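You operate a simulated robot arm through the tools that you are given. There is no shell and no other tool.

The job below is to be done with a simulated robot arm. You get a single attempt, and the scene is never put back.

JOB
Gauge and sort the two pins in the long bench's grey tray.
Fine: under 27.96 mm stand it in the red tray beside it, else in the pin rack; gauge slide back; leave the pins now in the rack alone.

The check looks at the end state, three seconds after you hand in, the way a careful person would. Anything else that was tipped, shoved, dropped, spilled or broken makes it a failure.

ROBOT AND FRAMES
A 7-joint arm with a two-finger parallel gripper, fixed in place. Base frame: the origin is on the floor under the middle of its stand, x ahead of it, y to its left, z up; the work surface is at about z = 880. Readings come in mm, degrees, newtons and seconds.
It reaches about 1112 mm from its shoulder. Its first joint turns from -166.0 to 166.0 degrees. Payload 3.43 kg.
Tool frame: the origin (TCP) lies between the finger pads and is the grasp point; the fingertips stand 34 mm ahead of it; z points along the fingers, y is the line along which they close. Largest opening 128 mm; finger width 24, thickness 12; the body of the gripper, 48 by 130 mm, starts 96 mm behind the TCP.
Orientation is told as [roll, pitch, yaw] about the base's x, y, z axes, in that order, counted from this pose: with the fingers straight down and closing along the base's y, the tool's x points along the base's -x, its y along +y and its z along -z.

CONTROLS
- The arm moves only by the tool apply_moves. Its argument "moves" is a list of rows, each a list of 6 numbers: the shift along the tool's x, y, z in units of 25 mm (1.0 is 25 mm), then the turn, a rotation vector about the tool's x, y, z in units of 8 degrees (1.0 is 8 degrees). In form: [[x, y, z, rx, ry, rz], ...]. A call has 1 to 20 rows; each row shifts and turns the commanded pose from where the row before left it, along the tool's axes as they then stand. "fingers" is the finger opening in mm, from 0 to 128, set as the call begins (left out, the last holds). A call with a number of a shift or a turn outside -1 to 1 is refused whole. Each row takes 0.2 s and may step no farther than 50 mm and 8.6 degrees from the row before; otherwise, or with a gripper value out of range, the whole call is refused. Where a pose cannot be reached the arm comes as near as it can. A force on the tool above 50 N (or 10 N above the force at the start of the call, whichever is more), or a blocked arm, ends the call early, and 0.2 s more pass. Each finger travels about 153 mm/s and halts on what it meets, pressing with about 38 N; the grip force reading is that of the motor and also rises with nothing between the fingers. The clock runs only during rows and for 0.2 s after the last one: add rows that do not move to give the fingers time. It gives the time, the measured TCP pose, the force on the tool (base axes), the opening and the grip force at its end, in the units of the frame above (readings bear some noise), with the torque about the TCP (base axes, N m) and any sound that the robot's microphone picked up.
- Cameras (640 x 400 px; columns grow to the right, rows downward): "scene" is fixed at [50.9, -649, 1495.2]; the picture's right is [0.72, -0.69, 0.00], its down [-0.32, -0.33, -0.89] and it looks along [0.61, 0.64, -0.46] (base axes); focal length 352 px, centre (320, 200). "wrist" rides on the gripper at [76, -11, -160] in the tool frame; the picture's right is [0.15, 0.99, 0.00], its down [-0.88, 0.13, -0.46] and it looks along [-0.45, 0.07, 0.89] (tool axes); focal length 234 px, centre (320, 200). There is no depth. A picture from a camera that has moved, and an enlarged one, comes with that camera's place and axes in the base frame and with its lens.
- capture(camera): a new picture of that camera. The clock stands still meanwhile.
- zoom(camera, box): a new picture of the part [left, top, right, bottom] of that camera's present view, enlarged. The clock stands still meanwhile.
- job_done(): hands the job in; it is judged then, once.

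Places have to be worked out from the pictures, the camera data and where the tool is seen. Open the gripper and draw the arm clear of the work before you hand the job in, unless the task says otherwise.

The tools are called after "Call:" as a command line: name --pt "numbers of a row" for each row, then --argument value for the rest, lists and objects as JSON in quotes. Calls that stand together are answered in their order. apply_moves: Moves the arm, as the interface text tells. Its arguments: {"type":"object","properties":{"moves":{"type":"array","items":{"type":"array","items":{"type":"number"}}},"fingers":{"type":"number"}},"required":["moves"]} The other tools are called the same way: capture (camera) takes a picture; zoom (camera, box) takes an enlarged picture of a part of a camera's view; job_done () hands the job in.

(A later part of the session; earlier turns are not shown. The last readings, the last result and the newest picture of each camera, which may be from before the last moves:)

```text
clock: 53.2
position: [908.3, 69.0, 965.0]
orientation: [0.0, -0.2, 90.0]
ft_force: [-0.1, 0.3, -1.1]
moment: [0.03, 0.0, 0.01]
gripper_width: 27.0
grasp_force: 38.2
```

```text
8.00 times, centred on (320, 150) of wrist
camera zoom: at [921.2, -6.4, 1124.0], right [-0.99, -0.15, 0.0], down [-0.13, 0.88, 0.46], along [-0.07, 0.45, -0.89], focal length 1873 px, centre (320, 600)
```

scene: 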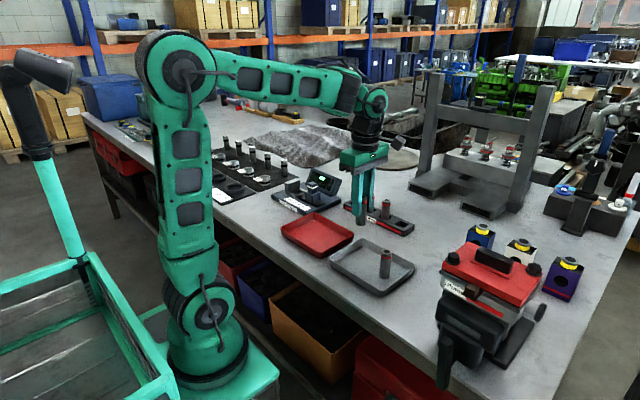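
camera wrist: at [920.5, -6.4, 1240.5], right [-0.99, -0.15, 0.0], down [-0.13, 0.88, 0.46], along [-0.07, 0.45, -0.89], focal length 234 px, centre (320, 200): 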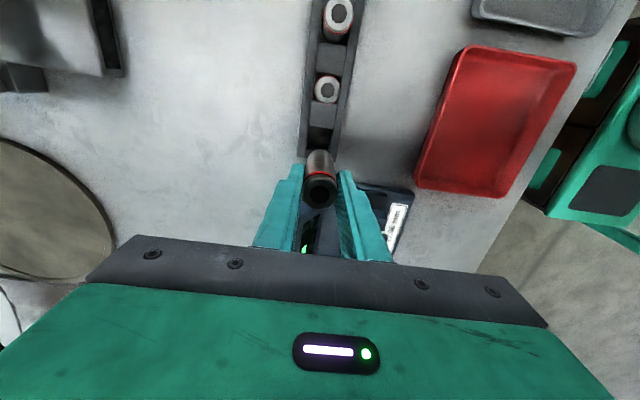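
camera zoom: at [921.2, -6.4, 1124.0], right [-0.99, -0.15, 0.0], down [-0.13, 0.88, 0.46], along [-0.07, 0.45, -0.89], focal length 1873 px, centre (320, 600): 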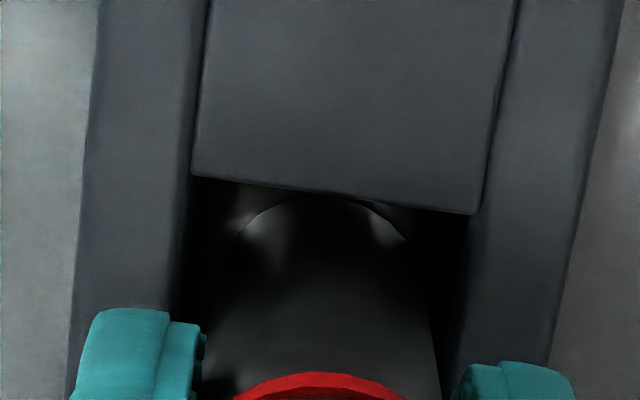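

The held pin's top centre lies within about a millimetre of where a seated pin in this slot should be. I open the fingers and rise straight up.

Call:
apply_moves --fingers 46 --pt "0 0 0 0 0 0" --pt "0 0 0 0 0 0"

Call:
zoom --camera "scene" --box '[345, 165, 395, 212]'

Call:
zoom --camera "wrist" --box '[265, 90, 375, 230]'

```text
clock: 53.8
position: [909.8, 69.1, 964.8]
orientation: [0.1, -0.1, 89.9]
ft_force: [-0.3, -0.2, 0.2]
moment: [0.01, 0.02, -0.03]
gripper_width: 46.1
grasp_force: 0.0
```

```text
8.51 times, centred on (370, 188) of scene
camera zoom: at [50.9, -649.0, 1495.2], right [0.72, -0.69, 0.0], down [-0.32, -0.33, -0.89], along [0.61, 0.64, -0.46], focal length 2996 px, centre (-106, 298)
```

zoom: 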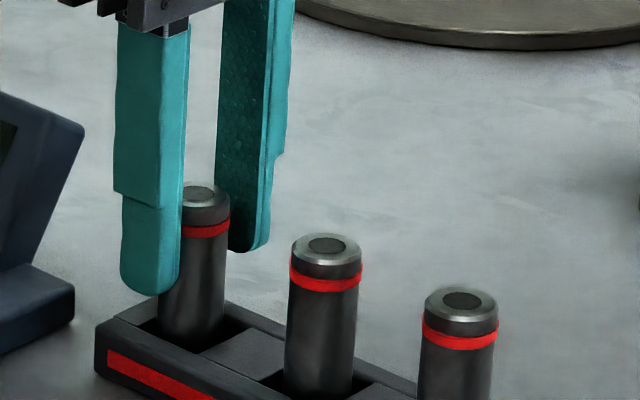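

```text
2.86 times, centred on (320, 160) of wrist
camera zoom: at [921.1, -6.5, 1124.3], right [-0.99, -0.15, 0.0], down [-0.13, 0.88, 0.46], along [-0.07, 0.45, -0.89], focal length 669 px, centre (320, 314)
```

zoom: 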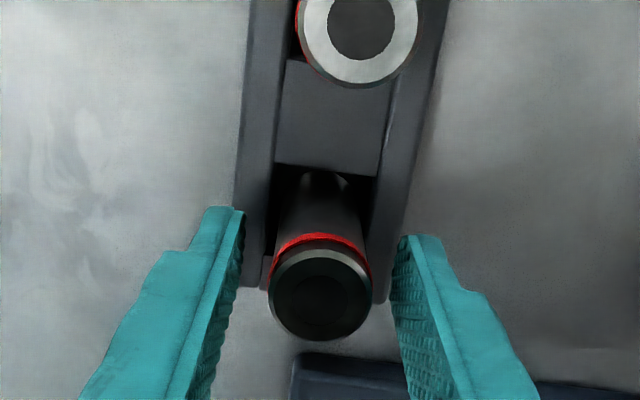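

Pin A stands upright in its slot. I lift off and travel at z≈1060 to above pin B near (679,-235).

Call:
apply_moves --pt "0 0 -0.5 0 0 0" --pt "0 0 -1 0 0 0" --pt "0 0 -1 0 0 0" --pt "0 0 -1 0 0 0" --pt "0 0 -0.5 0 0 0" --pt "0 0 0 0 0 0"

Call:
apply_moves --pt "0.935 0.708 0 0 0 0" --pt "0.935 0.708 0 0 0 0" --pt "0.935 0.708 0 0 0 0" --pt "0.935 0.708 0 0 0 0" --pt "0.935 0.708 0 0 0 0" --pt "0.935 0.708 0 0 0 0" --pt "0.935 0.708 0 0 0 0" --pt "0.935 0.708 0 0 0 0" --pt "0.935 0.708 0 0 0 0" --pt "0.935 0.708 0 0 0 0" --pt "0.935 0.708 0 0 0 0" --pt "0.935 0.708 0 0 0 0" --pt "0.935 0.708 0 0 0 0" --pt "0 0 0 0 0 0" --pt "0 0 0 0 0 0"

Call:
capture --camera "wrist"

Call:
zoom --camera "wrist" --box '[280, 100, 360, 180]'

Call:
capture --camera "scene"

Call:
zoom --camera "scene" --box '[335, 180, 425, 245]'

```text
clock: 55.2
position: [908.3, 70.4, 1065.8]
orientation: [0.2, -0.1, 89.9]
ft_force: [-0.6, 0.6, 0.5]
moment: [0.02, 0.01, -0.01]
gripper_width: 46.0
grasp_force: 0.0
```

```text
clock: 58.4
position: [678.2, -235.5, 1064.6]
orientation: [0.1, -0.1, 90.0]
ft_force: [-0.1, -0.1, 0.0]
moment: [0.01, -0.03, -0.01]
gripper_width: 46.0
grasp_force: 0.0
```

```text
taken
camera wrist: at [690.5, -310.8, 1223.8], right [-0.99, -0.15, 0.0], down [-0.13, 0.88, 0.46], along [-0.07, 0.45, -0.89], focal length 234 px, centre (320, 200)
```

wrist: 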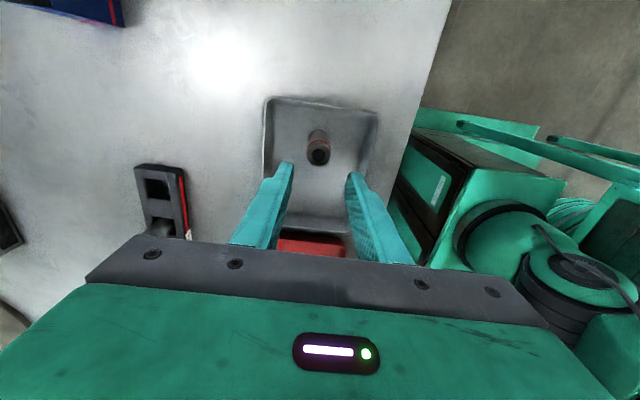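

```text
5.00 times, centred on (320, 140) of wrist
camera zoom: at [690.5, -310.8, 1223.8], right [-0.99, -0.15, 0.0], down [-0.13, 0.88, 0.46], along [-0.07, 0.45, -0.89], focal length 1171 px, centre (320, 500)
```

zoom: 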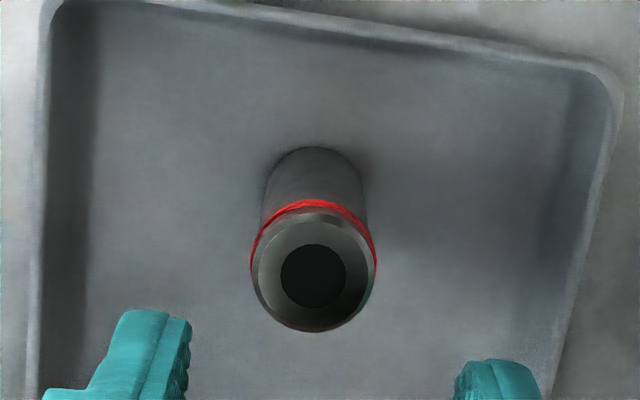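

```text
taken
```

scene: 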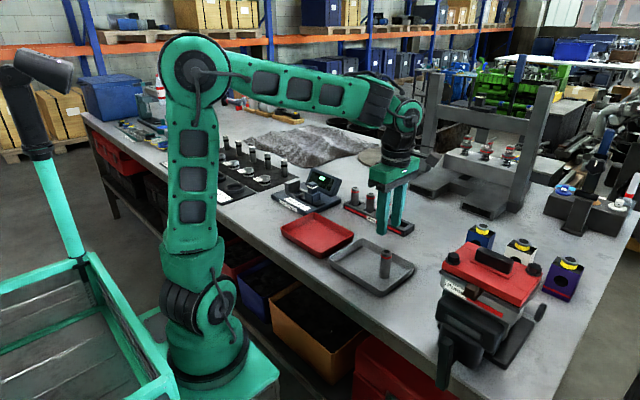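

```text
6.15 times, centred on (380, 212) of scene
camera zoom: at [50.9, -649.0, 1495.2], right [0.72, -0.69, 0.0], down [-0.32, -0.33, -0.89], along [0.61, 0.64, -0.46], focal length 2166 px, centre (-49, 123)
```

zoom: 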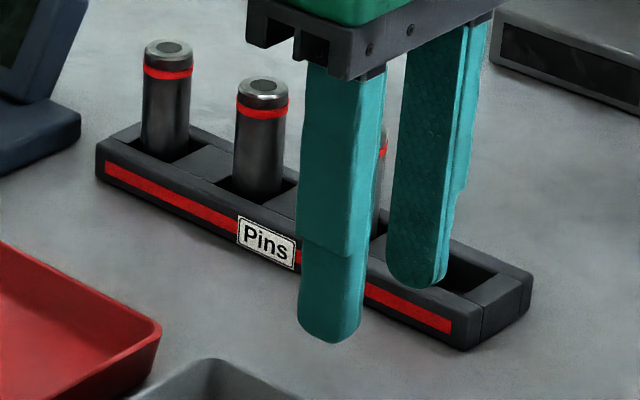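

Pin A is seated upright in the rack. Pin B's top is at about (680.7,-235.5), within about 1 mm of the TCP; I descend to TCP z≈951.5 in two stages.

Call:
apply_moves --fingers 56 --pt "0.02 -0.04 0 0 0 0" --pt "0 0 0.9 0 0 0" --pt "0 0 0.9 0 0 0" --pt "0 0 0.9 0 0 0" --pt "0 0 0.9 0 0 0" --pt "0 0 0 0 0 0"

Call:
zoom --camera "wrist" --box '[260, 100, 380, 240]'

Call:
zoom --camera "scene" --box '[340, 200, 440, 300]'

```text
clock: 59.8
position: [679.1, -234.4, 975.1]
orientation: [0.1, -0.2, 89.9]
ft_force: [-0.4, -0.4, -0.3]
moment: [0.01, -0.02, 0.01]
gripper_width: 55.9
grasp_force: 0.0
```

```text
2.86 times, centred on (320, 170) of wrist
camera zoom: at [690.9, -310.8, 1133.5], right [-0.99, -0.15, 0.0], down [-0.13, 0.88, 0.46], along [-0.07, 0.45, -0.89], focal length 669 px, centre (320, 286)
```

zoom: 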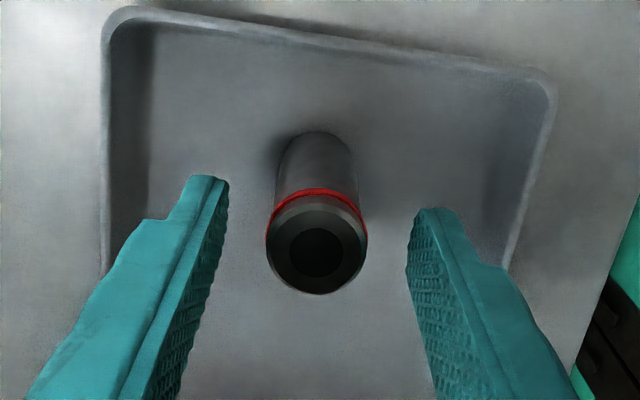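

```text
4.00 times, centred on (390, 250) of scene
camera zoom: at [50.9, -649.0, 1495.2], right [0.72, -0.69, 0.0], down [-0.32, -0.33, -0.89], along [0.61, 0.64, -0.46], focal length 1408 px, centre (40, 0)
```

zoom: 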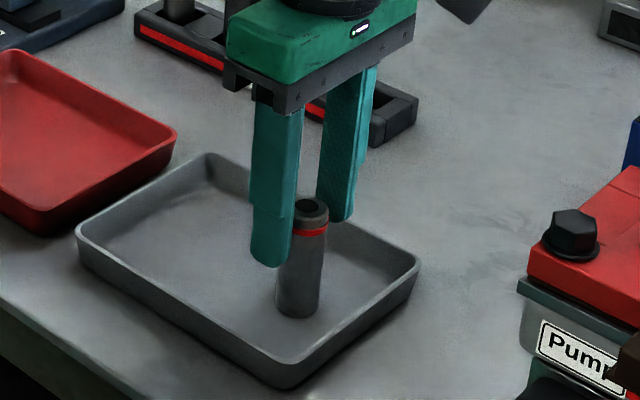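

The pin is centred between the fingers. I descend the last 23 mm, close, and lift.

Call:
apply_moves --pt "0 0 0.5 0 0 0" --pt "0 0 0.44 0 0 0" --pt "0 0 0 0 0 0"

Call:
apply_moves --fingers 20 --pt "0 0 0 0 0 0" --pt "0 0 0 0 0 0" --pt "0 0 0 0 0 0"

Call:
apply_moves --pt "0 0 -0.4 0 0 0" --pt "0 0 -0.8 0 0 0" --pt "0 0 -0.95 0 0 0" --pt "0 0 -0.95 0 0 0" --pt "0 0 -0.95 0 0 0" --pt "0 0 -0.95 0 0 0" --pt "0 0 0 0 0 0"

Call:
capture --camera "wrist"

```text
clock: 60.6
position: [679.7, -235.2, 952.1]
orientation: [0.1, -0.1, 90.1]
ft_force: [-0.8, -0.3, 0.4]
moment: [0.01, 0.04, 0.0]
gripper_width: 56.2
grasp_force: 0.0
```

```text
clock: 61.4
position: [680.2, -234.8, 951.1]
orientation: [0.1, -0.1, 90.0]
ft_force: [0.1, -0.4, 0.8]
moment: [0.02, 0.04, 0.0]
gripper_width: 27.0
grasp_force: 37.9
```

```text
clock: 63.0
position: [680.5, -235.1, 1076.4]
orientation: [0.1, -0.1, 90.1]
ft_force: [-0.2, 0.6, -2.6]
moment: [-0.01, -0.01, 0.0]
gripper_width: 27.2
grasp_force: 38.2
```

```text
taken
camera wrist: at [692.7, -311.3, 1236.2], right [-0.99, -0.15, 0.0], down [-0.13, 0.88, 0.46], along [-0.07, 0.45, -0.89], focal length 234 px, centre (320, 200)
```

wrist: 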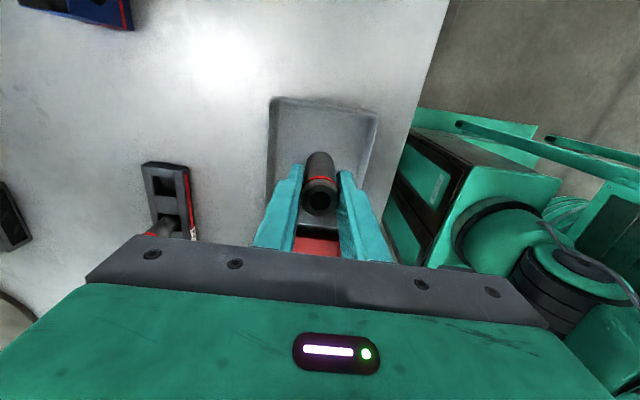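

Pin B is held firmly. I carry it at z≈1076 to the nest, using the same place as before (810.3, 269.5).

Call:
apply_moves --pt "-0.97 -0.25 0 0 0 0" --pt "-0.97 -0.25 0 0 0 0" --pt "-0.97 -0.25 0 0 0 0" --pt "-0.97 -0.25 0 0 0 0" --pt "-0.97 -0.25 0 0 0 0" --pt "-0.97 -0.25 0 0 0 0" --pt "-0.97 -0.25 0 0 0 0" --pt "-0.97 -0.25 0 0 0 0" --pt "-0.97 -0.25 0 0 0 0" --pt "-0.97 -0.25 0 0 0 0" --pt "-0.97 -0.25 0 0 0 0" --pt "-0.97 -0.25 0 0 0 0" --pt "-0.97 -0.25 0 0 0 0" --pt "-0.97 -0.25 0 0 0 0" --pt "-0.97 -0.25 0 0 0 0" --pt "-0.97 -0.25 0 0 0 0" --pt "-0.97 -0.25 0 0 0 0" --pt "-0.97 -0.25 0 0 0 0" --pt "-0.97 -0.25 0 0 0 0" --pt "-0.97 -0.25 0 0 0 0"

Call:
apply_moves --pt "-0.78 -0.2 0 0 0 0" --pt "0 0 0 0 0 0" --pt "0 0 0 0 0 0"

Call:
zoom --camera "wrist" --box '[280, 100, 360, 160]'

```text
clock: 67.2
position: [804.0, 249.9, 1076.6]
orientation: [0.1, -0.1, 90.0]
ft_force: [-0.6, 0.8, -2.0]
moment: [0.06, -0.03, 0.0]
gripper_width: 27.1
grasp_force: 37.8
```

```text
clock: 68.0
position: [808.9, 268.7, 1076.5]
orientation: [0.1, 0.0, 90.0]
ft_force: [1.1, -0.3, -2.4]
moment: [0.0, -0.02, 0.02]
gripper_width: 26.9
grasp_force: 37.8
```

```text
6.67 times, centred on (320, 130) of wrist
camera zoom: at [820.7, 192.7, 1236.3], right [-0.99, -0.15, 0.0], down [-0.13, 0.88, 0.46], along [-0.07, 0.45, -0.89], focal length 1561 px, centre (320, 667)
```

zoom: 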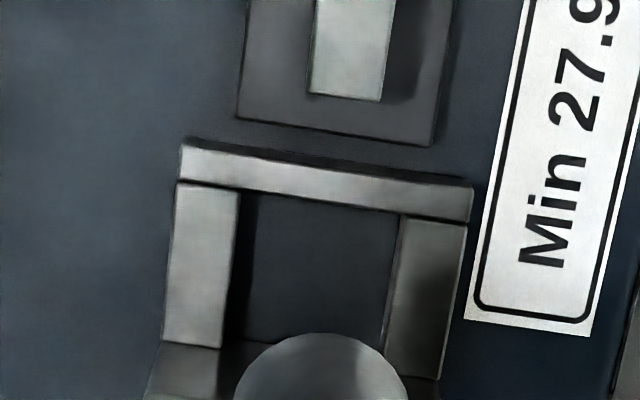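

By the camera pose I'm about 1 mm short in x and y of the earlier good position. I correct that and lower to just above the nest for the same visual check.

Call:
apply_moves --pt "-0.04 -0.044 0 0 0 0" --pt "0 0 0.85 0 0 0" --pt "0 0 0.85 0 0 0" --pt "0 0 0.85 0 0 0" --pt "0 0 0.75 0 0 0" --pt "0 0 0 0 0 0" --pt "0 0 0 0 0 0"

Call:
zoom --camera "wrist" --box '[290, 125, 350, 180]'

Call:
zoom --camera "scene" --box '[287, 180, 312, 202]'

```text
clock: 69.6
position: [809.7, 269.3, 994.5]
orientation: [0.1, 0.0, 90.0]
ft_force: [-0.8, 0.2, -2.3]
moment: [-0.01, -0.03, -0.03]
gripper_width: 27.0
grasp_force: 38.1
```

```text
7.27 times, centred on (320, 152) of wrist
camera zoom: at [821.8, 193.7, 1154.0], right [-0.99, -0.15, 0.0], down [-0.13, 0.88, 0.46], along [-0.07, 0.45, -0.89], focal length 1703 px, centre (320, 546)
```

zoom: 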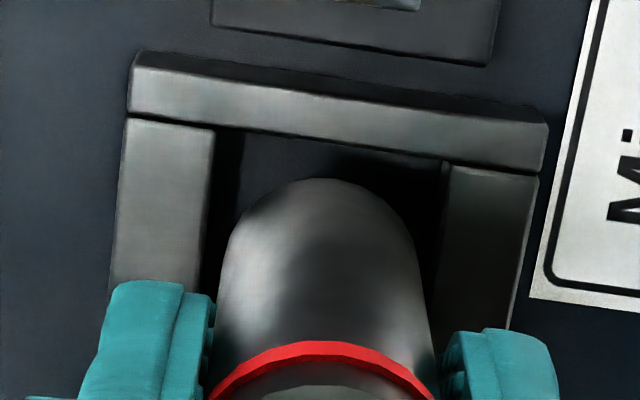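

```text
16.00 times, centred on (300, 191) of scene
camera zoom: at [50.9, -649.0, 1495.2], right [0.72, -0.69, 0.0], down [-0.32, -0.33, -0.89], along [0.61, 0.64, -0.46], focal length 5633 px, centre (648, 344)
```

zoom: 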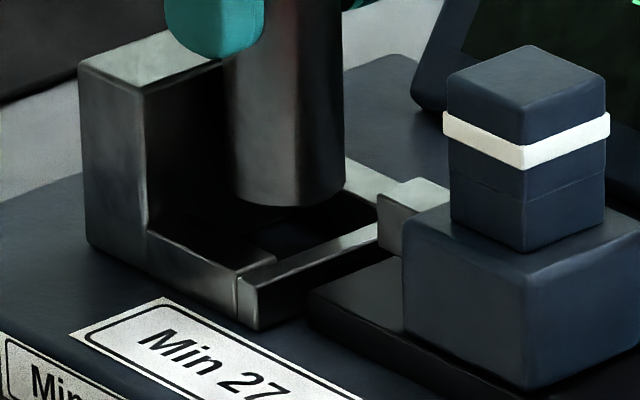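

The view matches pin A's successful approach. I lower 17 mm and then step gently to contact.

Call:
apply_moves --pt "-0.016 0 0.24 0 0 0" --pt "0 0 0.24 0 0 0" --pt "0 0 0.2 0 0 0" --pt "0 0 0 0 0 0"

Call:
apply_moves --pt "0 0 0.05 0 0 0" --pt "0 0 0 0 0 0"

Call:
apply_moves --pt "0 0 0.05 0 0 0" --pt "0 0 0 0 0 0"

```text
clock: 70.6
position: [809.0, 269.5, 977.4]
orientation: [0.1, 0.0, 90.0]
ft_force: [-0.3, 0.2, -3.0]
moment: [0.0, 0.01, -0.01]
gripper_width: 27.1
grasp_force: 37.8
```

```text
clock: 71.2
position: [809.5, 269.4, 976.8]
orientation: [0.1, 0.0, 90.0]
ft_force: [-0.4, 0.2, -2.2]
moment: [0.01, 0.0, -0.02]
gripper_width: 26.7
grasp_force: 38.5
```

```text
clock: 71.8
position: [809.0, 269.7, 975.8]
orientation: [0.1, -0.1, 90.1]
ft_force: [0.0, 0.3, 6.3]
moment: [-0.03, -0.17, 0.02]
gripper_width: 27.2
grasp_force: 38.4
```

Contact came at z≈976, the same level as pin A, so the pin is on the nest floor. I back off slightly and release.

Call:
apply_moves --pt "0 0 -0.03 0 0 0" --pt "0 0 0 0 0 0"

Call:
apply_moves --fingers 48 --pt "0 0 0 0 0 0" --pt "0 0 0 0 0 0"

Call:
zoom --camera "scene" --box '[280, 160, 330, 202]'

Call:
zoom --camera "wrist" --box '[270, 100, 370, 220]'

```text
clock: 72.4
position: [809.7, 269.9, 975.1]
orientation: [0.1, -0.1, 90.0]
ft_force: [0.7, 0.8, 0.8]
moment: [0.04, -0.12, -0.04]
gripper_width: 26.9
grasp_force: 37.9
```

```text
clock: 73.0
position: [810.8, 269.1, 975.4]
orientation: [0.1, 0.0, 90.0]
ft_force: [1.1, 0.0, 0.5]
moment: [-0.03, -0.01, -0.02]
gripper_width: 47.7
grasp_force: 0.1
```

```text
9.52 times, centred on (305, 181) of scene
camera zoom: at [50.9, -649.0, 1495.2], right [0.72, -0.69, 0.0], down [-0.32, -0.33, -0.89], along [0.61, 0.64, -0.46], focal length 3353 px, centre (463, 381)
```

zoom: 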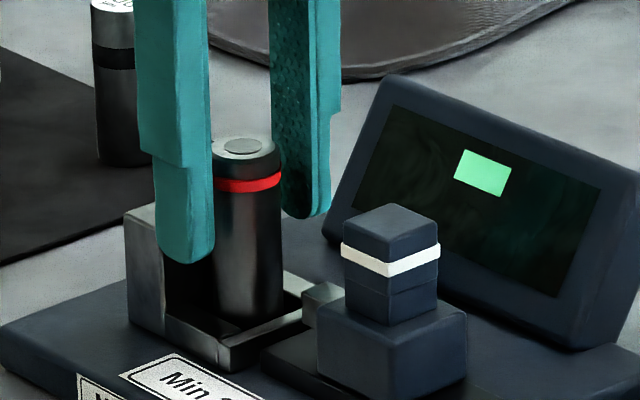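

```text
3.33 times, centred on (320, 160) of wrist
camera zoom: at [821.7, 193.5, 1135.3], right [-0.99, -0.15, 0.0], down [-0.13, 0.88, 0.46], along [-0.07, 0.45, -0.89], focal length 781 px, centre (320, 333)
```

zoom: 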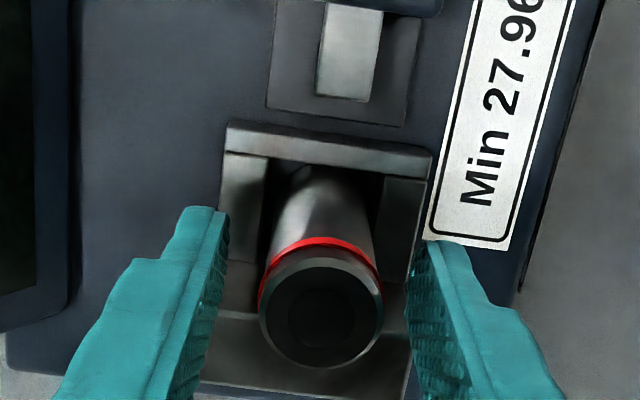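

Pin B stands upright in the nest. I rise and go back over the slide post, with a small x correction to centre the grip better.

Call:
apply_moves --pt "0 0 -0.5 0 0 0" --pt "0 0 -0.9 0 0 0" --pt "0 0 -0.9 0 0 0" --pt "0 0 -0.9 0 0 0" --pt "0.85 0.03 0 0 0 0" --pt "0.85 0 0 0 0 0" --pt "0.85 0 0 0 0 0" --pt "0.85 0 0 0 0 0" --pt "0 0 0 0 0 0" --pt "0 0 0 0 0 0"

Call:
apply_moves --pt "0 0 0.8 0 0 0" --pt "0 0 0.8 0 0 0" --pt "0 0 0.7 0 0 0" --pt "0 0 0.3 0 0 0" --pt "0 0 0 0 0 0" --pt "0 0 0 0 0 0"

Call:
zoom --camera "wrist" --box '[260, 110, 380, 240]'

Call:
zoom --camera "scene" --box '[280, 160, 340, 210]'

```text
clock: 75.2
position: [808.1, 184.6, 1056.0]
orientation: [0.2, -0.1, 90.0]
ft_force: [-0.6, 0.0, 0.2]
moment: [0.02, -0.01, -0.01]
gripper_width: 48.1
grasp_force: 0.0
```

```text
clock: 76.6
position: [808.9, 186.5, 990.3]
orientation: [0.2, 0.0, 89.9]
ft_force: [-0.4, -0.2, -0.9]
moment: [-0.01, 0.0, 0.01]
gripper_width: 48.0
grasp_force: 0.0
```

```text
3.08 times, centred on (320, 175) of wrist
camera zoom: at [821.2, 109.2, 1149.7], right [-0.99, -0.15, 0.0], down [-0.13, 0.88, 0.46], along [-0.07, 0.45, -0.89], focal length 720 px, centre (320, 277)
```

zoom: 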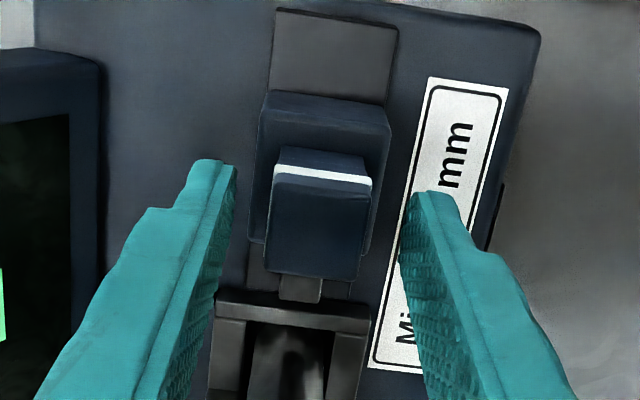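

```text
8.00 times, centred on (310, 185) of scene
camera zoom: at [50.9, -649.0, 1495.2], right [0.72, -0.69, 0.0], down [-0.32, -0.33, -0.89], along [0.61, 0.64, -0.46], focal length 2816 px, centre (400, 320)
```

zoom: 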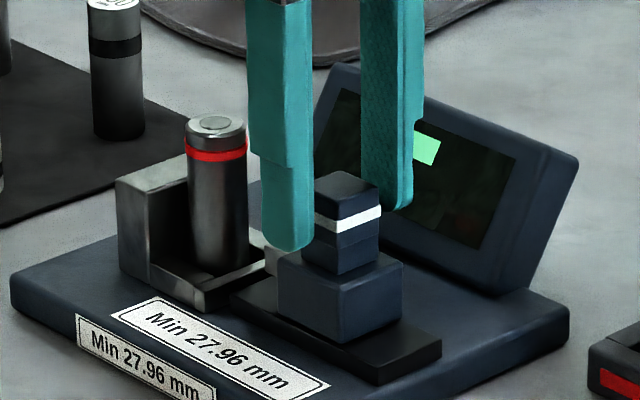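

The fingers straddle the post as before. I lower 4 mm and close on it.

Call:
apply_moves --pt "0.04 0 0.16 0 0 0" --pt "0 0 0 0 0 0"

Call:
apply_moves --fingers 18 --pt "0 0 0 0 0 0" --pt "0 0 0 0 0 0"

Call:
zoom --camera "scene" --box '[280, 160, 340, 210]'

```text
clock: 77.2
position: [808.7, 184.1, 985.6]
orientation: [0.1, 0.0, 90.1]
ft_force: [0.0, -0.1, -0.3]
moment: [0.0, -0.02, 0.03]
gripper_width: 48.1
grasp_force: 0.1
```

```text
clock: 77.8
position: [808.8, 184.4, 986.0]
orientation: [0.1, -0.1, 89.9]
ft_force: [10.5, 1.4, -1.0]
moment: [0.11, -0.36, 0.1]
gripper_width: 25.7
grasp_force: 45.1
```

```text
8.00 times, centred on (310, 185) of scene
camera zoom: at [50.9, -649.0, 1495.2], right [0.72, -0.69, 0.0], down [-0.32, -0.33, -0.89], along [0.61, 0.64, -0.46], focal length 2816 px, centre (400, 320)
```

zoom: 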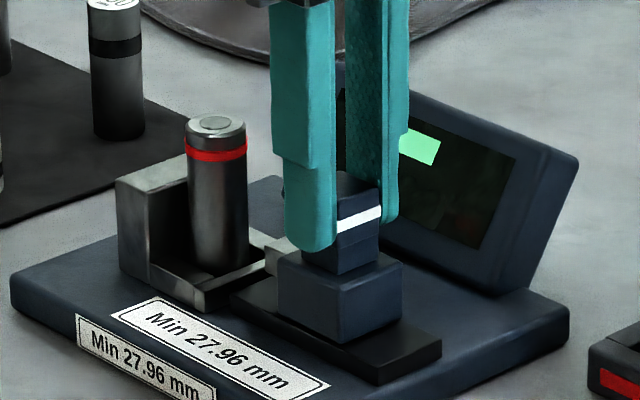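

The x offset now loads the grip by +10 N, so I ease 0.8 mm toward +x to relieve it and then push the slide 22 mm.

Call:
apply_moves --pt "0 -0.032 0 0 0 0" --pt "0 0 0 0 0 0"

Call:
apply_moves --pt "-0.22 0 0 0 0 0" --pt "-0.22 0 0 0 0 0" --pt "-0.22 0 0 0 0 0" --pt "-0.22 0 0 0 0 0" --pt "0 0 0 0 0 0"

Call:
apply_moves --pt "-0.08 0 0 0 0 0" --pt "-0.08 0 0 0 0 0" --pt "0 0 0 0 0 0"

Call:
zoom --camera "wrist" --box '[140, 90, 270, 250]'

Call:
zoom --camera "scene" --box '[285, 165, 320, 200]'

```text
clock: 78.4
position: [810.3, 183.8, 985.8]
orientation: [0.1, 0.0, 90.0]
ft_force: [6.6, -0.1, -0.3]
moment: [0.69, -0.32, -0.06]
gripper_width: 25.8
grasp_force: 45.2
```

```text
clock: 79.6
position: [810.1, 205.5, 985.5]
orientation: [0.1, -0.1, 90.0]
ft_force: [6.8, 0.3, -4.5]
moment: [-0.95, -0.25, -0.02]
gripper_width: 25.8
grasp_force: 44.6
```

```text
clock: 80.4
position: [810.1, 210.7, 987.1]
orientation: [0.2, 0.0, 89.9]
ft_force: [7.6, 0.7, -5.3]
moment: [-0.19, -0.28, -0.09]
gripper_width: 25.8
grasp_force: 45.1
```

```text
2.50 times, centred on (205, 170) of wrist
camera zoom: at [822.1, 134.2, 1145.9], right [-0.99, -0.15, 0.0], down [-0.13, 0.88, 0.46], along [-0.07, 0.45, -0.89], focal length 585 px, centre (608, 275)
```

zoom: 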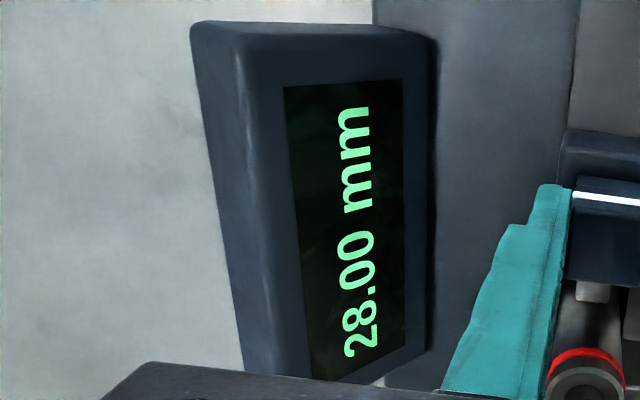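

```text
11.43 times, centred on (302, 182) of scene
camera zoom: at [50.9, -649.0, 1495.2], right [0.72, -0.69, 0.0], down [-0.32, -0.33, -0.89], along [0.61, 0.64, -0.46], focal length 4024 px, centre (520, 400)
```

zoom: 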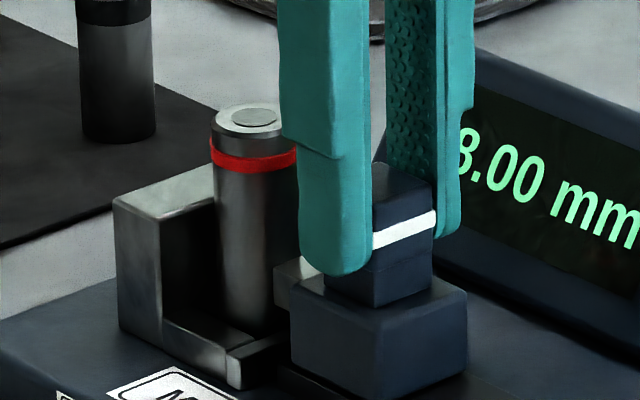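

It also reads 28.00 for now, but the pin isn't fully seated yet. I press on in small steps until the force rises, watching the reading.

Call:
apply_moves --pt "-0.06 0 0 0 0 0" --pt "0 0 0 0 0 0" --pt "0 0 0 0 0 0"

Call:
zoom --camera "wrist" --box '[140, 90, 270, 250]'

Call:
apply_moves --pt "-0.06 0 0 0 0 0" --pt "0 0 0 0 0 0" --pt "0 0 0 0 0 0"

Call:
zoom --camera "wrist" --box '[140, 90, 270, 250]'

Call:
zoom --camera "scene" --box '[285, 165, 320, 200]'

```text
clock: 81.2
position: [810.3, 212.2, 985.4]
orientation: [0.1, 0.1, 90.0]
ft_force: [5.8, 1.3, -5.3]
moment: [0.35, -0.28, -0.04]
gripper_width: 25.7
grasp_force: 45.4
```

```text
2.50 times, centred on (205, 170) of wrist
camera zoom: at [822.1, 135.8, 1145.9], right [-0.99, -0.15, 0.0], down [-0.13, 0.88, 0.46], along [-0.07, 0.45, -0.89], focal length 585 px, centre (608, 275)
```

zoom: 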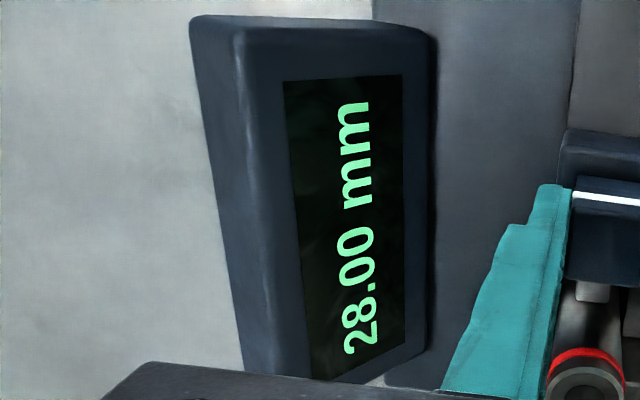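

```text
clock: 82.0
position: [810.3, 212.5, 985.9]
orientation: [0.1, 0.1, 89.9]
ft_force: [0.5, -7.1, -6.0]
moment: [-0.03, -0.18, 0.22]
gripper_width: 25.7
grasp_force: 45.1
```

```text
2.50 times, centred on (205, 170) of wrist
camera zoom: at [822.2, 136.5, 1146.0], right [-0.99, -0.14, 0.0], down [-0.13, 0.88, 0.46], along [-0.07, 0.45, -0.89], focal length 585 px, centre (608, 275)
```

zoom: 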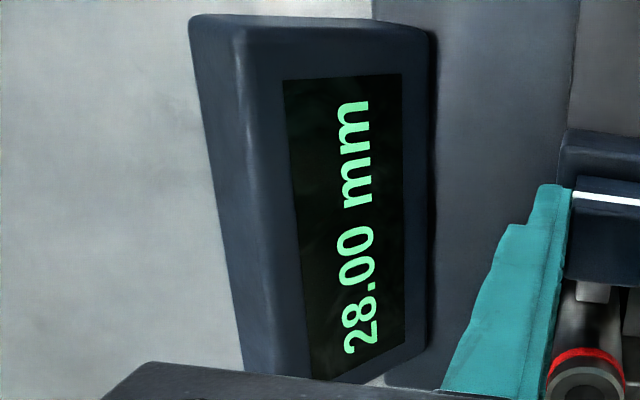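

```text
11.43 times, centred on (302, 182) of scene
camera zoom: at [50.9, -649.0, 1495.2], right [0.72, -0.69, 0.0], down [-0.32, -0.33, -0.89], along [0.61, 0.64, -0.46], focal length 4024 px, centre (520, 400)
```

zoom: 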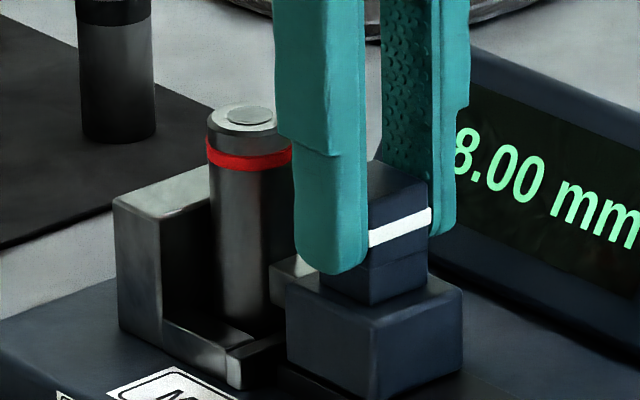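

Both pins read 28.00 mm. To be sure it isn't an artefact of my grip, I release the post and read again with the slide left against the pin.

Call:
apply_moves --fingers 44 --pt "0 0 0 0 0 0" --pt "0 0 0 0 0 0" --pt "0 0 0 0 0 0" --pt "0 0 0 0 0 0" --pt "0 0 0 0 0 0"

Call:
zoom --camera "wrist" --box '[140, 90, 270, 250]'

Call:
zoom --camera "scene" --box '[285, 165, 345, 200]'

```text
clock: 83.2
position: [810.3, 212.2, 986.1]
orientation: [0.1, 0.0, 90.0]
ft_force: [0.0, -1.2, 0.9]
moment: [0.02, 0.01, -0.03]
gripper_width: 44.1
grasp_force: 0.1
```

```text
2.50 times, centred on (205, 170) of wrist
camera zoom: at [822.1, 136.9, 1146.3], right [-0.99, -0.15, 0.0], down [-0.13, 0.88, 0.46], along [-0.07, 0.45, -0.89], focal length 585 px, centre (608, 275)
```

zoom: 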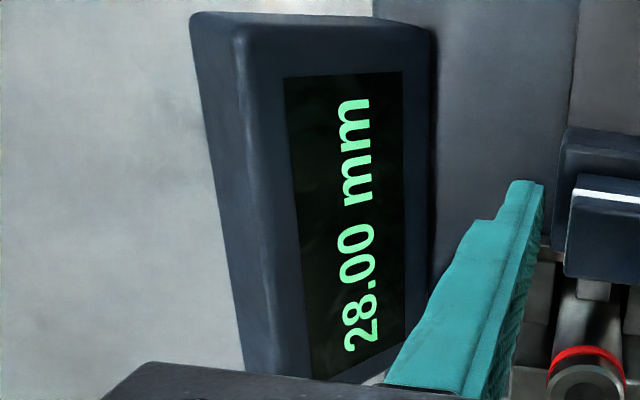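

```text
10.67 times, centred on (315, 182) of scene
camera zoom: at [50.9, -649.0, 1495.2], right [0.72, -0.69, 0.0], down [-0.32, -0.33, -0.89], along [0.61, 0.64, -0.46], focal length 3755 px, centre (373, 387)
```

zoom: 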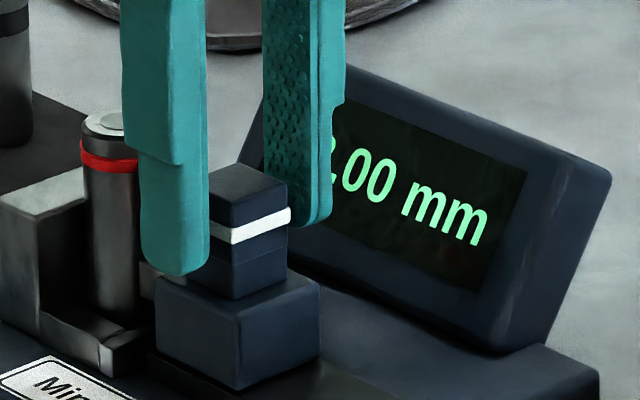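

The reading stays at 28.00 mm with the gripper off, so pin B also belongs in the rack. I regrip the post and draw the slide back to its home position.

Call:
apply_moves --fingers 18 --pt "0 0 0 0 0 0" --pt "0 0 0 0 0 0" --pt "0 0 0 0 0 0"

Call:
apply_moves --pt "0.06 0 0 0 0 0" --pt "0.1 0 0 0 0 0" --pt "0.25 0 0 0 0 0" --pt "0.25 0 0 0 0 0" --pt "0.25 0 0 0 0 0" --pt "0.24 0 0 0 0 0" --pt "0 0 0 0 0 0" --pt "0 0 0 0 0 0"

Call:
zoom --camera "scene" --box '[280, 160, 340, 210]'

```text
clock: 84.0
position: [810.1, 212.7, 986.8]
orientation: [0.1, -0.1, 90.0]
ft_force: [-0.6, 0.2, -0.1]
moment: [-0.1, -0.12, 0.03]
gripper_width: 25.7
grasp_force: 45.0
```

```text
clock: 85.8
position: [809.4, 186.1, 988.0]
orientation: [0.0, -0.1, 89.9]
ft_force: [10.1, 7.0, -0.3]
moment: [-0.11, -0.35, -0.18]
gripper_width: 25.5
grasp_force: 44.9
```

```text
8.00 times, centred on (310, 185) of scene
camera zoom: at [50.9, -649.0, 1495.2], right [0.72, -0.69, 0.0], down [-0.32, -0.33, -0.89], along [0.61, 0.64, -0.46], focal length 2816 px, centre (400, 320)
```

zoom: 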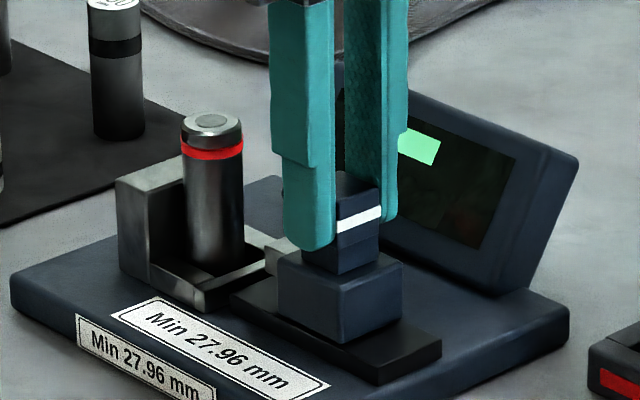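

The +7 N in y shows the slide is against its back stop, and the picture matches the start. I release, rise, and go back over pin B.

Call:
apply_moves --fingers 50 --pt "0 0 0 0 0 0" --pt "0 0 0 0 0 0" --pt "0 0 -0.6 0 0 0" --pt "0 0 -1 0 0 0" --pt "0 0 -1 0 0 0" --pt "-0.87 0 0 0 0 0" --pt "-0.87 0 0 0 0 0" --pt "-0.87 0 0 0 0 0" --pt "-0.85 0 0 0 0 0" --pt "0 0 0 0 0 0" --pt "0 0 0 0 0 0"

Call:
zoom --camera "wrist" --box '[250, 90, 390, 240]'

Call:
zoom --camera "scene" --box '[280, 160, 340, 210]'

```text
clock: 88.2
position: [809.8, 271.2, 1052.7]
orientation: [0.2, -0.1, 90.1]
ft_force: [-0.8, -0.8, 0.0]
moment: [0.01, 0.02, -0.04]
gripper_width: 50.0
grasp_force: 0.1
```

```text
2.67 times, centred on (320, 165) of wrist
camera zoom: at [821.6, 194.7, 1211.6], right [-0.99, -0.15, 0.0], down [-0.13, 0.88, 0.46], along [-0.07, 0.45, -0.89], focal length 624 px, centre (320, 293)
```

zoom: 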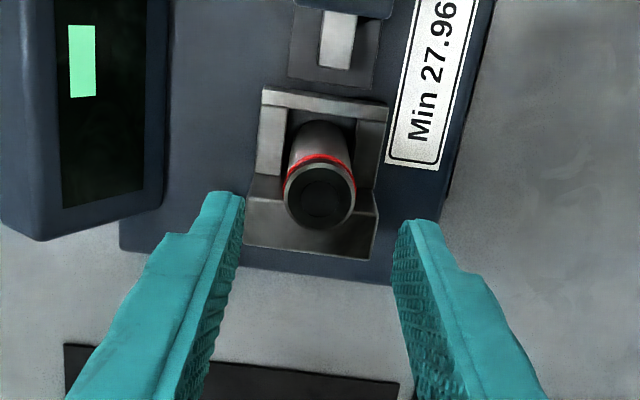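

```text
8.00 times, centred on (310, 185) of scene
camera zoom: at [50.9, -649.0, 1495.2], right [0.72, -0.69, 0.0], down [-0.32, -0.33, -0.89], along [0.61, 0.64, -0.46], focal length 2816 px, centre (400, 320)
```

zoom: 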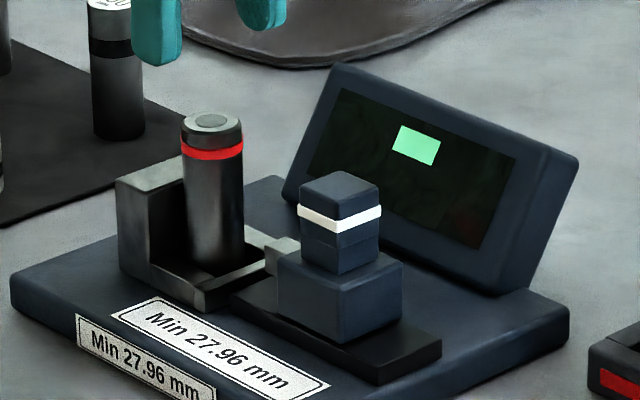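

Pin B is directly below the TCP (within 1 mm), and the gauge and slide look as at the start. I descend, grip and lift it.

Call:
apply_moves --pt "0.01 0 0.8 0 0 0" --pt "0 0 0.8 0 0 0" --pt "0 0 0.8 0 0 0" --pt "0 0 0.62 0 0 0" --pt "0 0 0 0 0 0" --pt "0 0 0 0 0 0"

Call:
apply_moves --fingers 20 --pt "0 0 0 0 0 0" --pt "0 0 0 0 0 0" --pt "0 0 0 0 0 0"

Call:
apply_moves --pt "0.03 0 -0.2 0 0 0" --pt "0 0 -0.4 0 0 0" --pt "0 0 -0.8 0 0 0" --pt "0 0 -0.9 0 0 0" --pt "0 0 -0.9 0 0 0" --pt "0 0 -0.9 0 0 0" --pt "0 0 0 0 0 0" --pt "0 0 0 0 0 0"

Call:
capture --camera "wrist"

Call:
zoom --camera "scene" --box '[265, 120, 425, 240]'

```text
clock: 89.6
position: [809.9, 270.6, 976.0]
orientation: [0.1, -0.1, 90.0]
ft_force: [-0.3, 0.6, -1.1]
moment: [0.01, 0.02, 0.03]
gripper_width: 50.1
grasp_force: 0.0
```

```text
clock: 90.4
position: [809.8, 270.2, 977.8]
orientation: [0.1, 0.0, 90.0]
ft_force: [0.2, 0.0, -0.6]
moment: [-0.02, -0.1, 0.02]
gripper_width: 26.9
grasp_force: 37.7
```

```text
clock: 92.2
position: [810.4, 270.8, 1079.1]
orientation: [0.1, 0.0, 90.0]
ft_force: [-0.1, 0.1, -3.2]
moment: [0.03, -0.02, 0.0]
gripper_width: 27.1
grasp_force: 38.4
```

```text
taken
camera wrist: at [821.9, 194.0, 1238.6], right [-0.99, -0.15, 0.0], down [-0.13, 0.88, 0.46], along [-0.07, 0.45, -0.89], focal length 234 px, centre (320, 200)
```

wrist: 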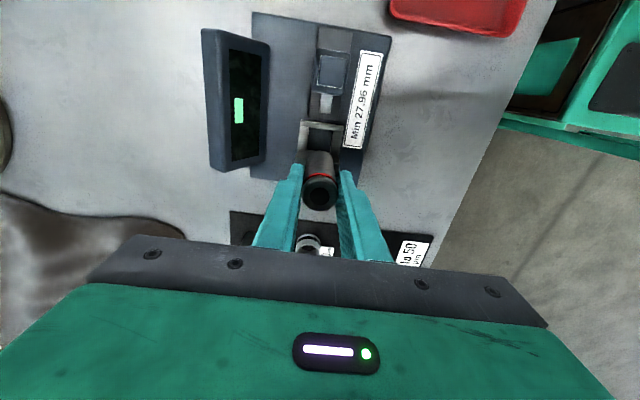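

```text
3.33 times, centred on (345, 180) of scene
camera zoom: at [50.9, -649.0, 1495.2], right [0.72, -0.69, 0.0], down [-0.32, -0.33, -0.89], along [0.61, 0.64, -0.46], focal length 1174 px, centre (237, 267)
```

zoom: 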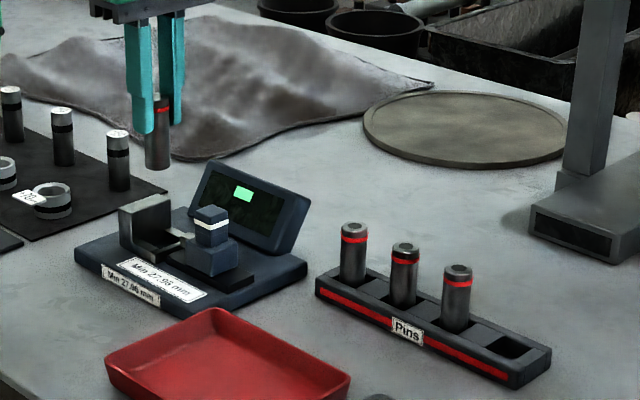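

Pin B is up, and the other three pins stand undisturbed in the rack. I carry pin B to the remaining empty slot at the −y end, predicted near (909.5,-127).

Call:
apply_moves --pt "0.935 -0.233 0 0 0 0" --pt "0.935 -0.233 0 0 0 0" --pt "0.935 -0.233 0 0 0 0" --pt "0.935 -0.233 0 0 0 0" --pt "0.935 -0.233 0 0 0 0" --pt "0.935 -0.233 0 0 0 0" --pt "0.935 -0.233 0 0 0 0" --pt "0.935 -0.233 0 0 0 0" --pt "0.935 -0.233 0 0 0 0" --pt "0.935 -0.233 0 0 0 0" --pt "0.935 -0.233 0 0 0 0" --pt "0.935 -0.233 0 0 0 0" --pt "0.935 -0.233 0 0 0 0" --pt "0.935 -0.233 0 0 0 0" --pt "0.935 -0.233 0 0 0 0" --pt "0.935 -0.233 0 0 0 0" --pt "0.935 -0.233 0 0 0 0" --pt "0 0 0 0 0 0" --pt "0 0 0 0 0 0"

Call:
capture --camera "wrist"

Call:
zoom --camera "wrist" --box '[270, 90, 370, 190]'

Call:
zoom --camera "scene" --box '[335, 150, 435, 250]'

```text
clock: 96.2
position: [907.9, -128.1, 1079.2]
orientation: [0.1, 0.0, 89.9]
ft_force: [1.0, -0.3, -2.5]
moment: [0.01, -0.01, 0.01]
gripper_width: 26.8
grasp_force: 37.7
```

```text
taken
camera wrist: at [920.1, -203.4, 1238.7], right [-0.99, -0.15, 0.0], down [-0.13, 0.88, 0.46], along [-0.07, 0.45, -0.89], focal length 234 px, centre (320, 200)
```

wrist: 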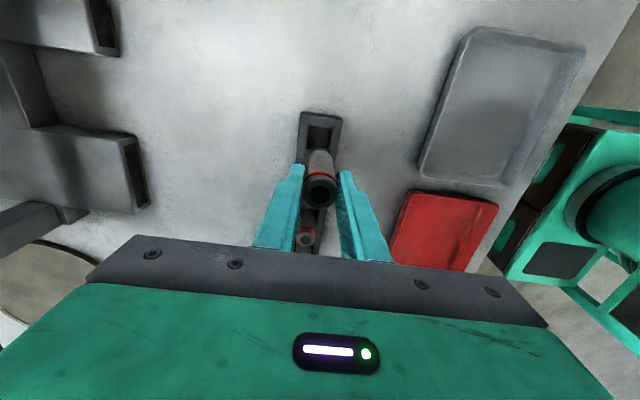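

```text
4.00 times, centred on (320, 140) of wrist
camera zoom: at [920.1, -203.4, 1238.7], right [-0.99, -0.15, 0.0], down [-0.13, 0.88, 0.46], along [-0.07, 0.45, -0.89], focal length 937 px, centre (320, 440)
```

zoom: 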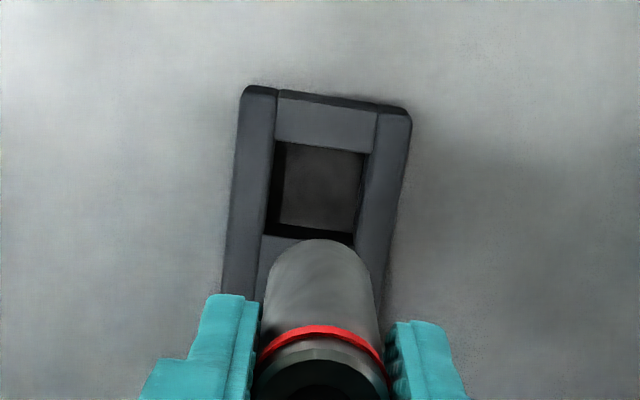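

```text
4.00 times, centred on (385, 200) of scene
camera zoom: at [50.9, -649.0, 1495.2], right [0.72, -0.69, 0.0], down [-0.32, -0.33, -0.89], along [0.61, 0.64, -0.46], focal length 1408 px, centre (60, 200)
```

zoom: 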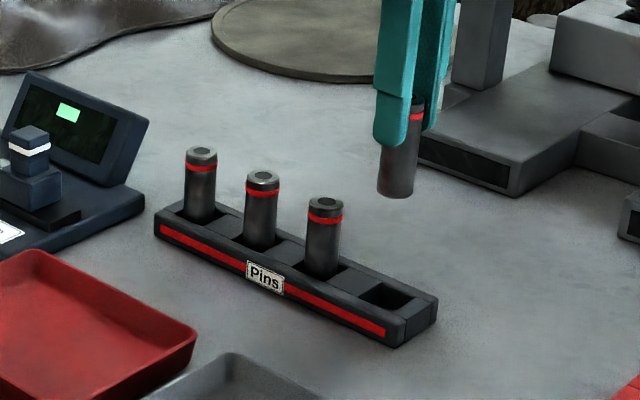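

Applying the same correction as for slot 1, the target is about (909.8,-127.4), only about 1 mm from here. I shift +0.8 mm in x, lower to z≈986 and compare visually.

Call:
apply_moves --pt "0 -0.032 0 0 0 0" --pt "0 0 0.9 0 0 0" --pt "0 0 0.9 0 0 0" --pt "0 0 0.9 0 0 0" --pt "0 0 0.9 0 0 0" --pt "0 0 0.12 0 0 0" --pt "0 0 0 0 0 0" --pt "0 0 0 0 0 0"

Call:
zoom --camera "wrist" --box '[285, 110, 355, 180]'

Call:
zoom --camera "scene" --box '[370, 185, 420, 235]'

```text
clock: 98.0
position: [910.7, -127.6, 985.6]
orientation: [-0.1, 0.0, 89.9]
ft_force: [-0.8, -0.3, 3.5]
moment: [0.09, 0.16, 0.01]
gripper_width: 27.2
grasp_force: 37.8
```

```text
5.71 times, centred on (320, 145) of wrist
camera zoom: at [921.3, -203.7, 1145.2], right [-0.99, -0.15, 0.0], down [-0.13, 0.88, 0.46], along [-0.07, 0.45, -0.89], focal length 1338 px, centre (320, 514)
```

zoom: 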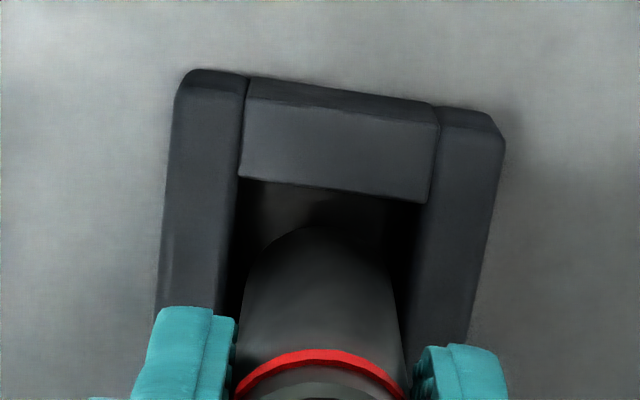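

```text
8.00 times, centred on (395, 210) of scene
camera zoom: at [50.9, -649.0, 1495.2], right [0.72, -0.69, 0.0], down [-0.32, -0.33, -0.89], along [0.61, 0.64, -0.46], focal length 2816 px, centre (-280, 120)
```

zoom: 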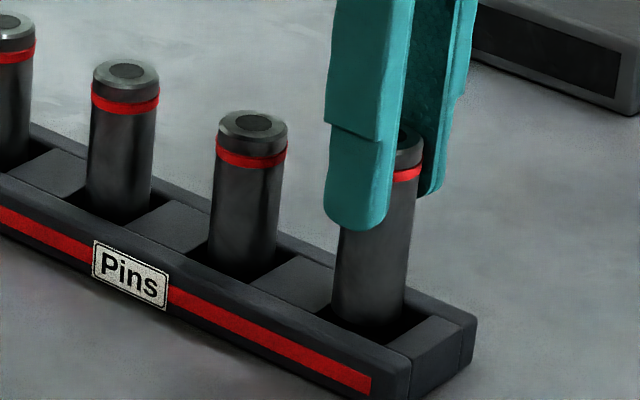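

The upward force (+6 N over baseline) at z≈985.6 means the pin's edge has touched the rack top on its +y/−x side. I lift 3 mm, shift −3.5 mm in y and +1 mm in x, then look again.

Call:
apply_moves --pt "0 0 -0.12 0 0 0" --pt "0.14 -0.04 0 0 0 0" --pt "0 0 0 0 0 0" --pt "0 0 0 0 0 0"

Call:
zoom --camera "wrist" --box '[285, 110, 355, 180]'

Call:
zoom --camera "scene" --box '[380, 200, 410, 230]'

```text
clock: 99.0
position: [909.2, -130.3, 988.0]
orientation: [0.1, 0.0, 89.9]
ft_force: [0.6, 0.0, -2.3]
moment: [0.01, 0.0, 0.01]
gripper_width: 27.1
grasp_force: 38.3
```

```text
5.71 times, centred on (320, 145) of wrist
camera zoom: at [922.5, -207.2, 1148.2], right [-0.99, -0.15, 0.0], down [-0.13, 0.88, 0.46], along [-0.07, 0.45, -0.89], focal length 1338 px, centre (320, 514)
```

zoom: 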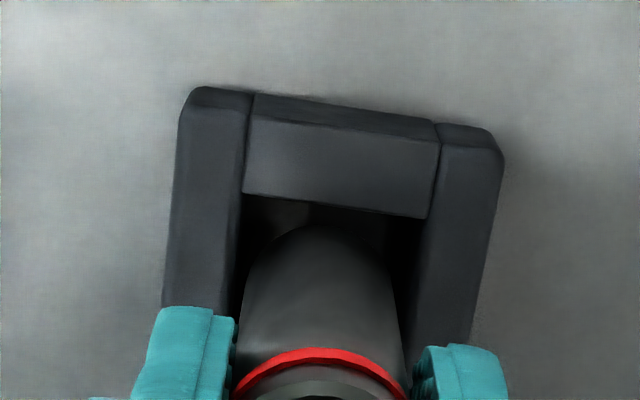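

```text
13.33 times, centred on (395, 215) of scene
camera zoom: at [50.9, -649.0, 1495.2], right [0.72, -0.69, 0.0], down [-0.32, -0.33, -0.89], along [0.61, 0.64, -0.46], focal length 4694 px, centre (-680, 0)
```

zoom: 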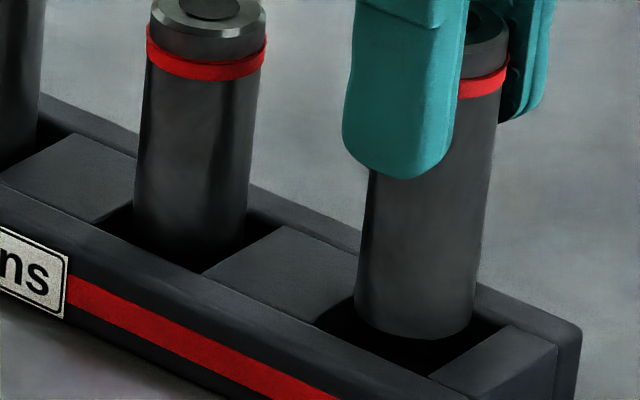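

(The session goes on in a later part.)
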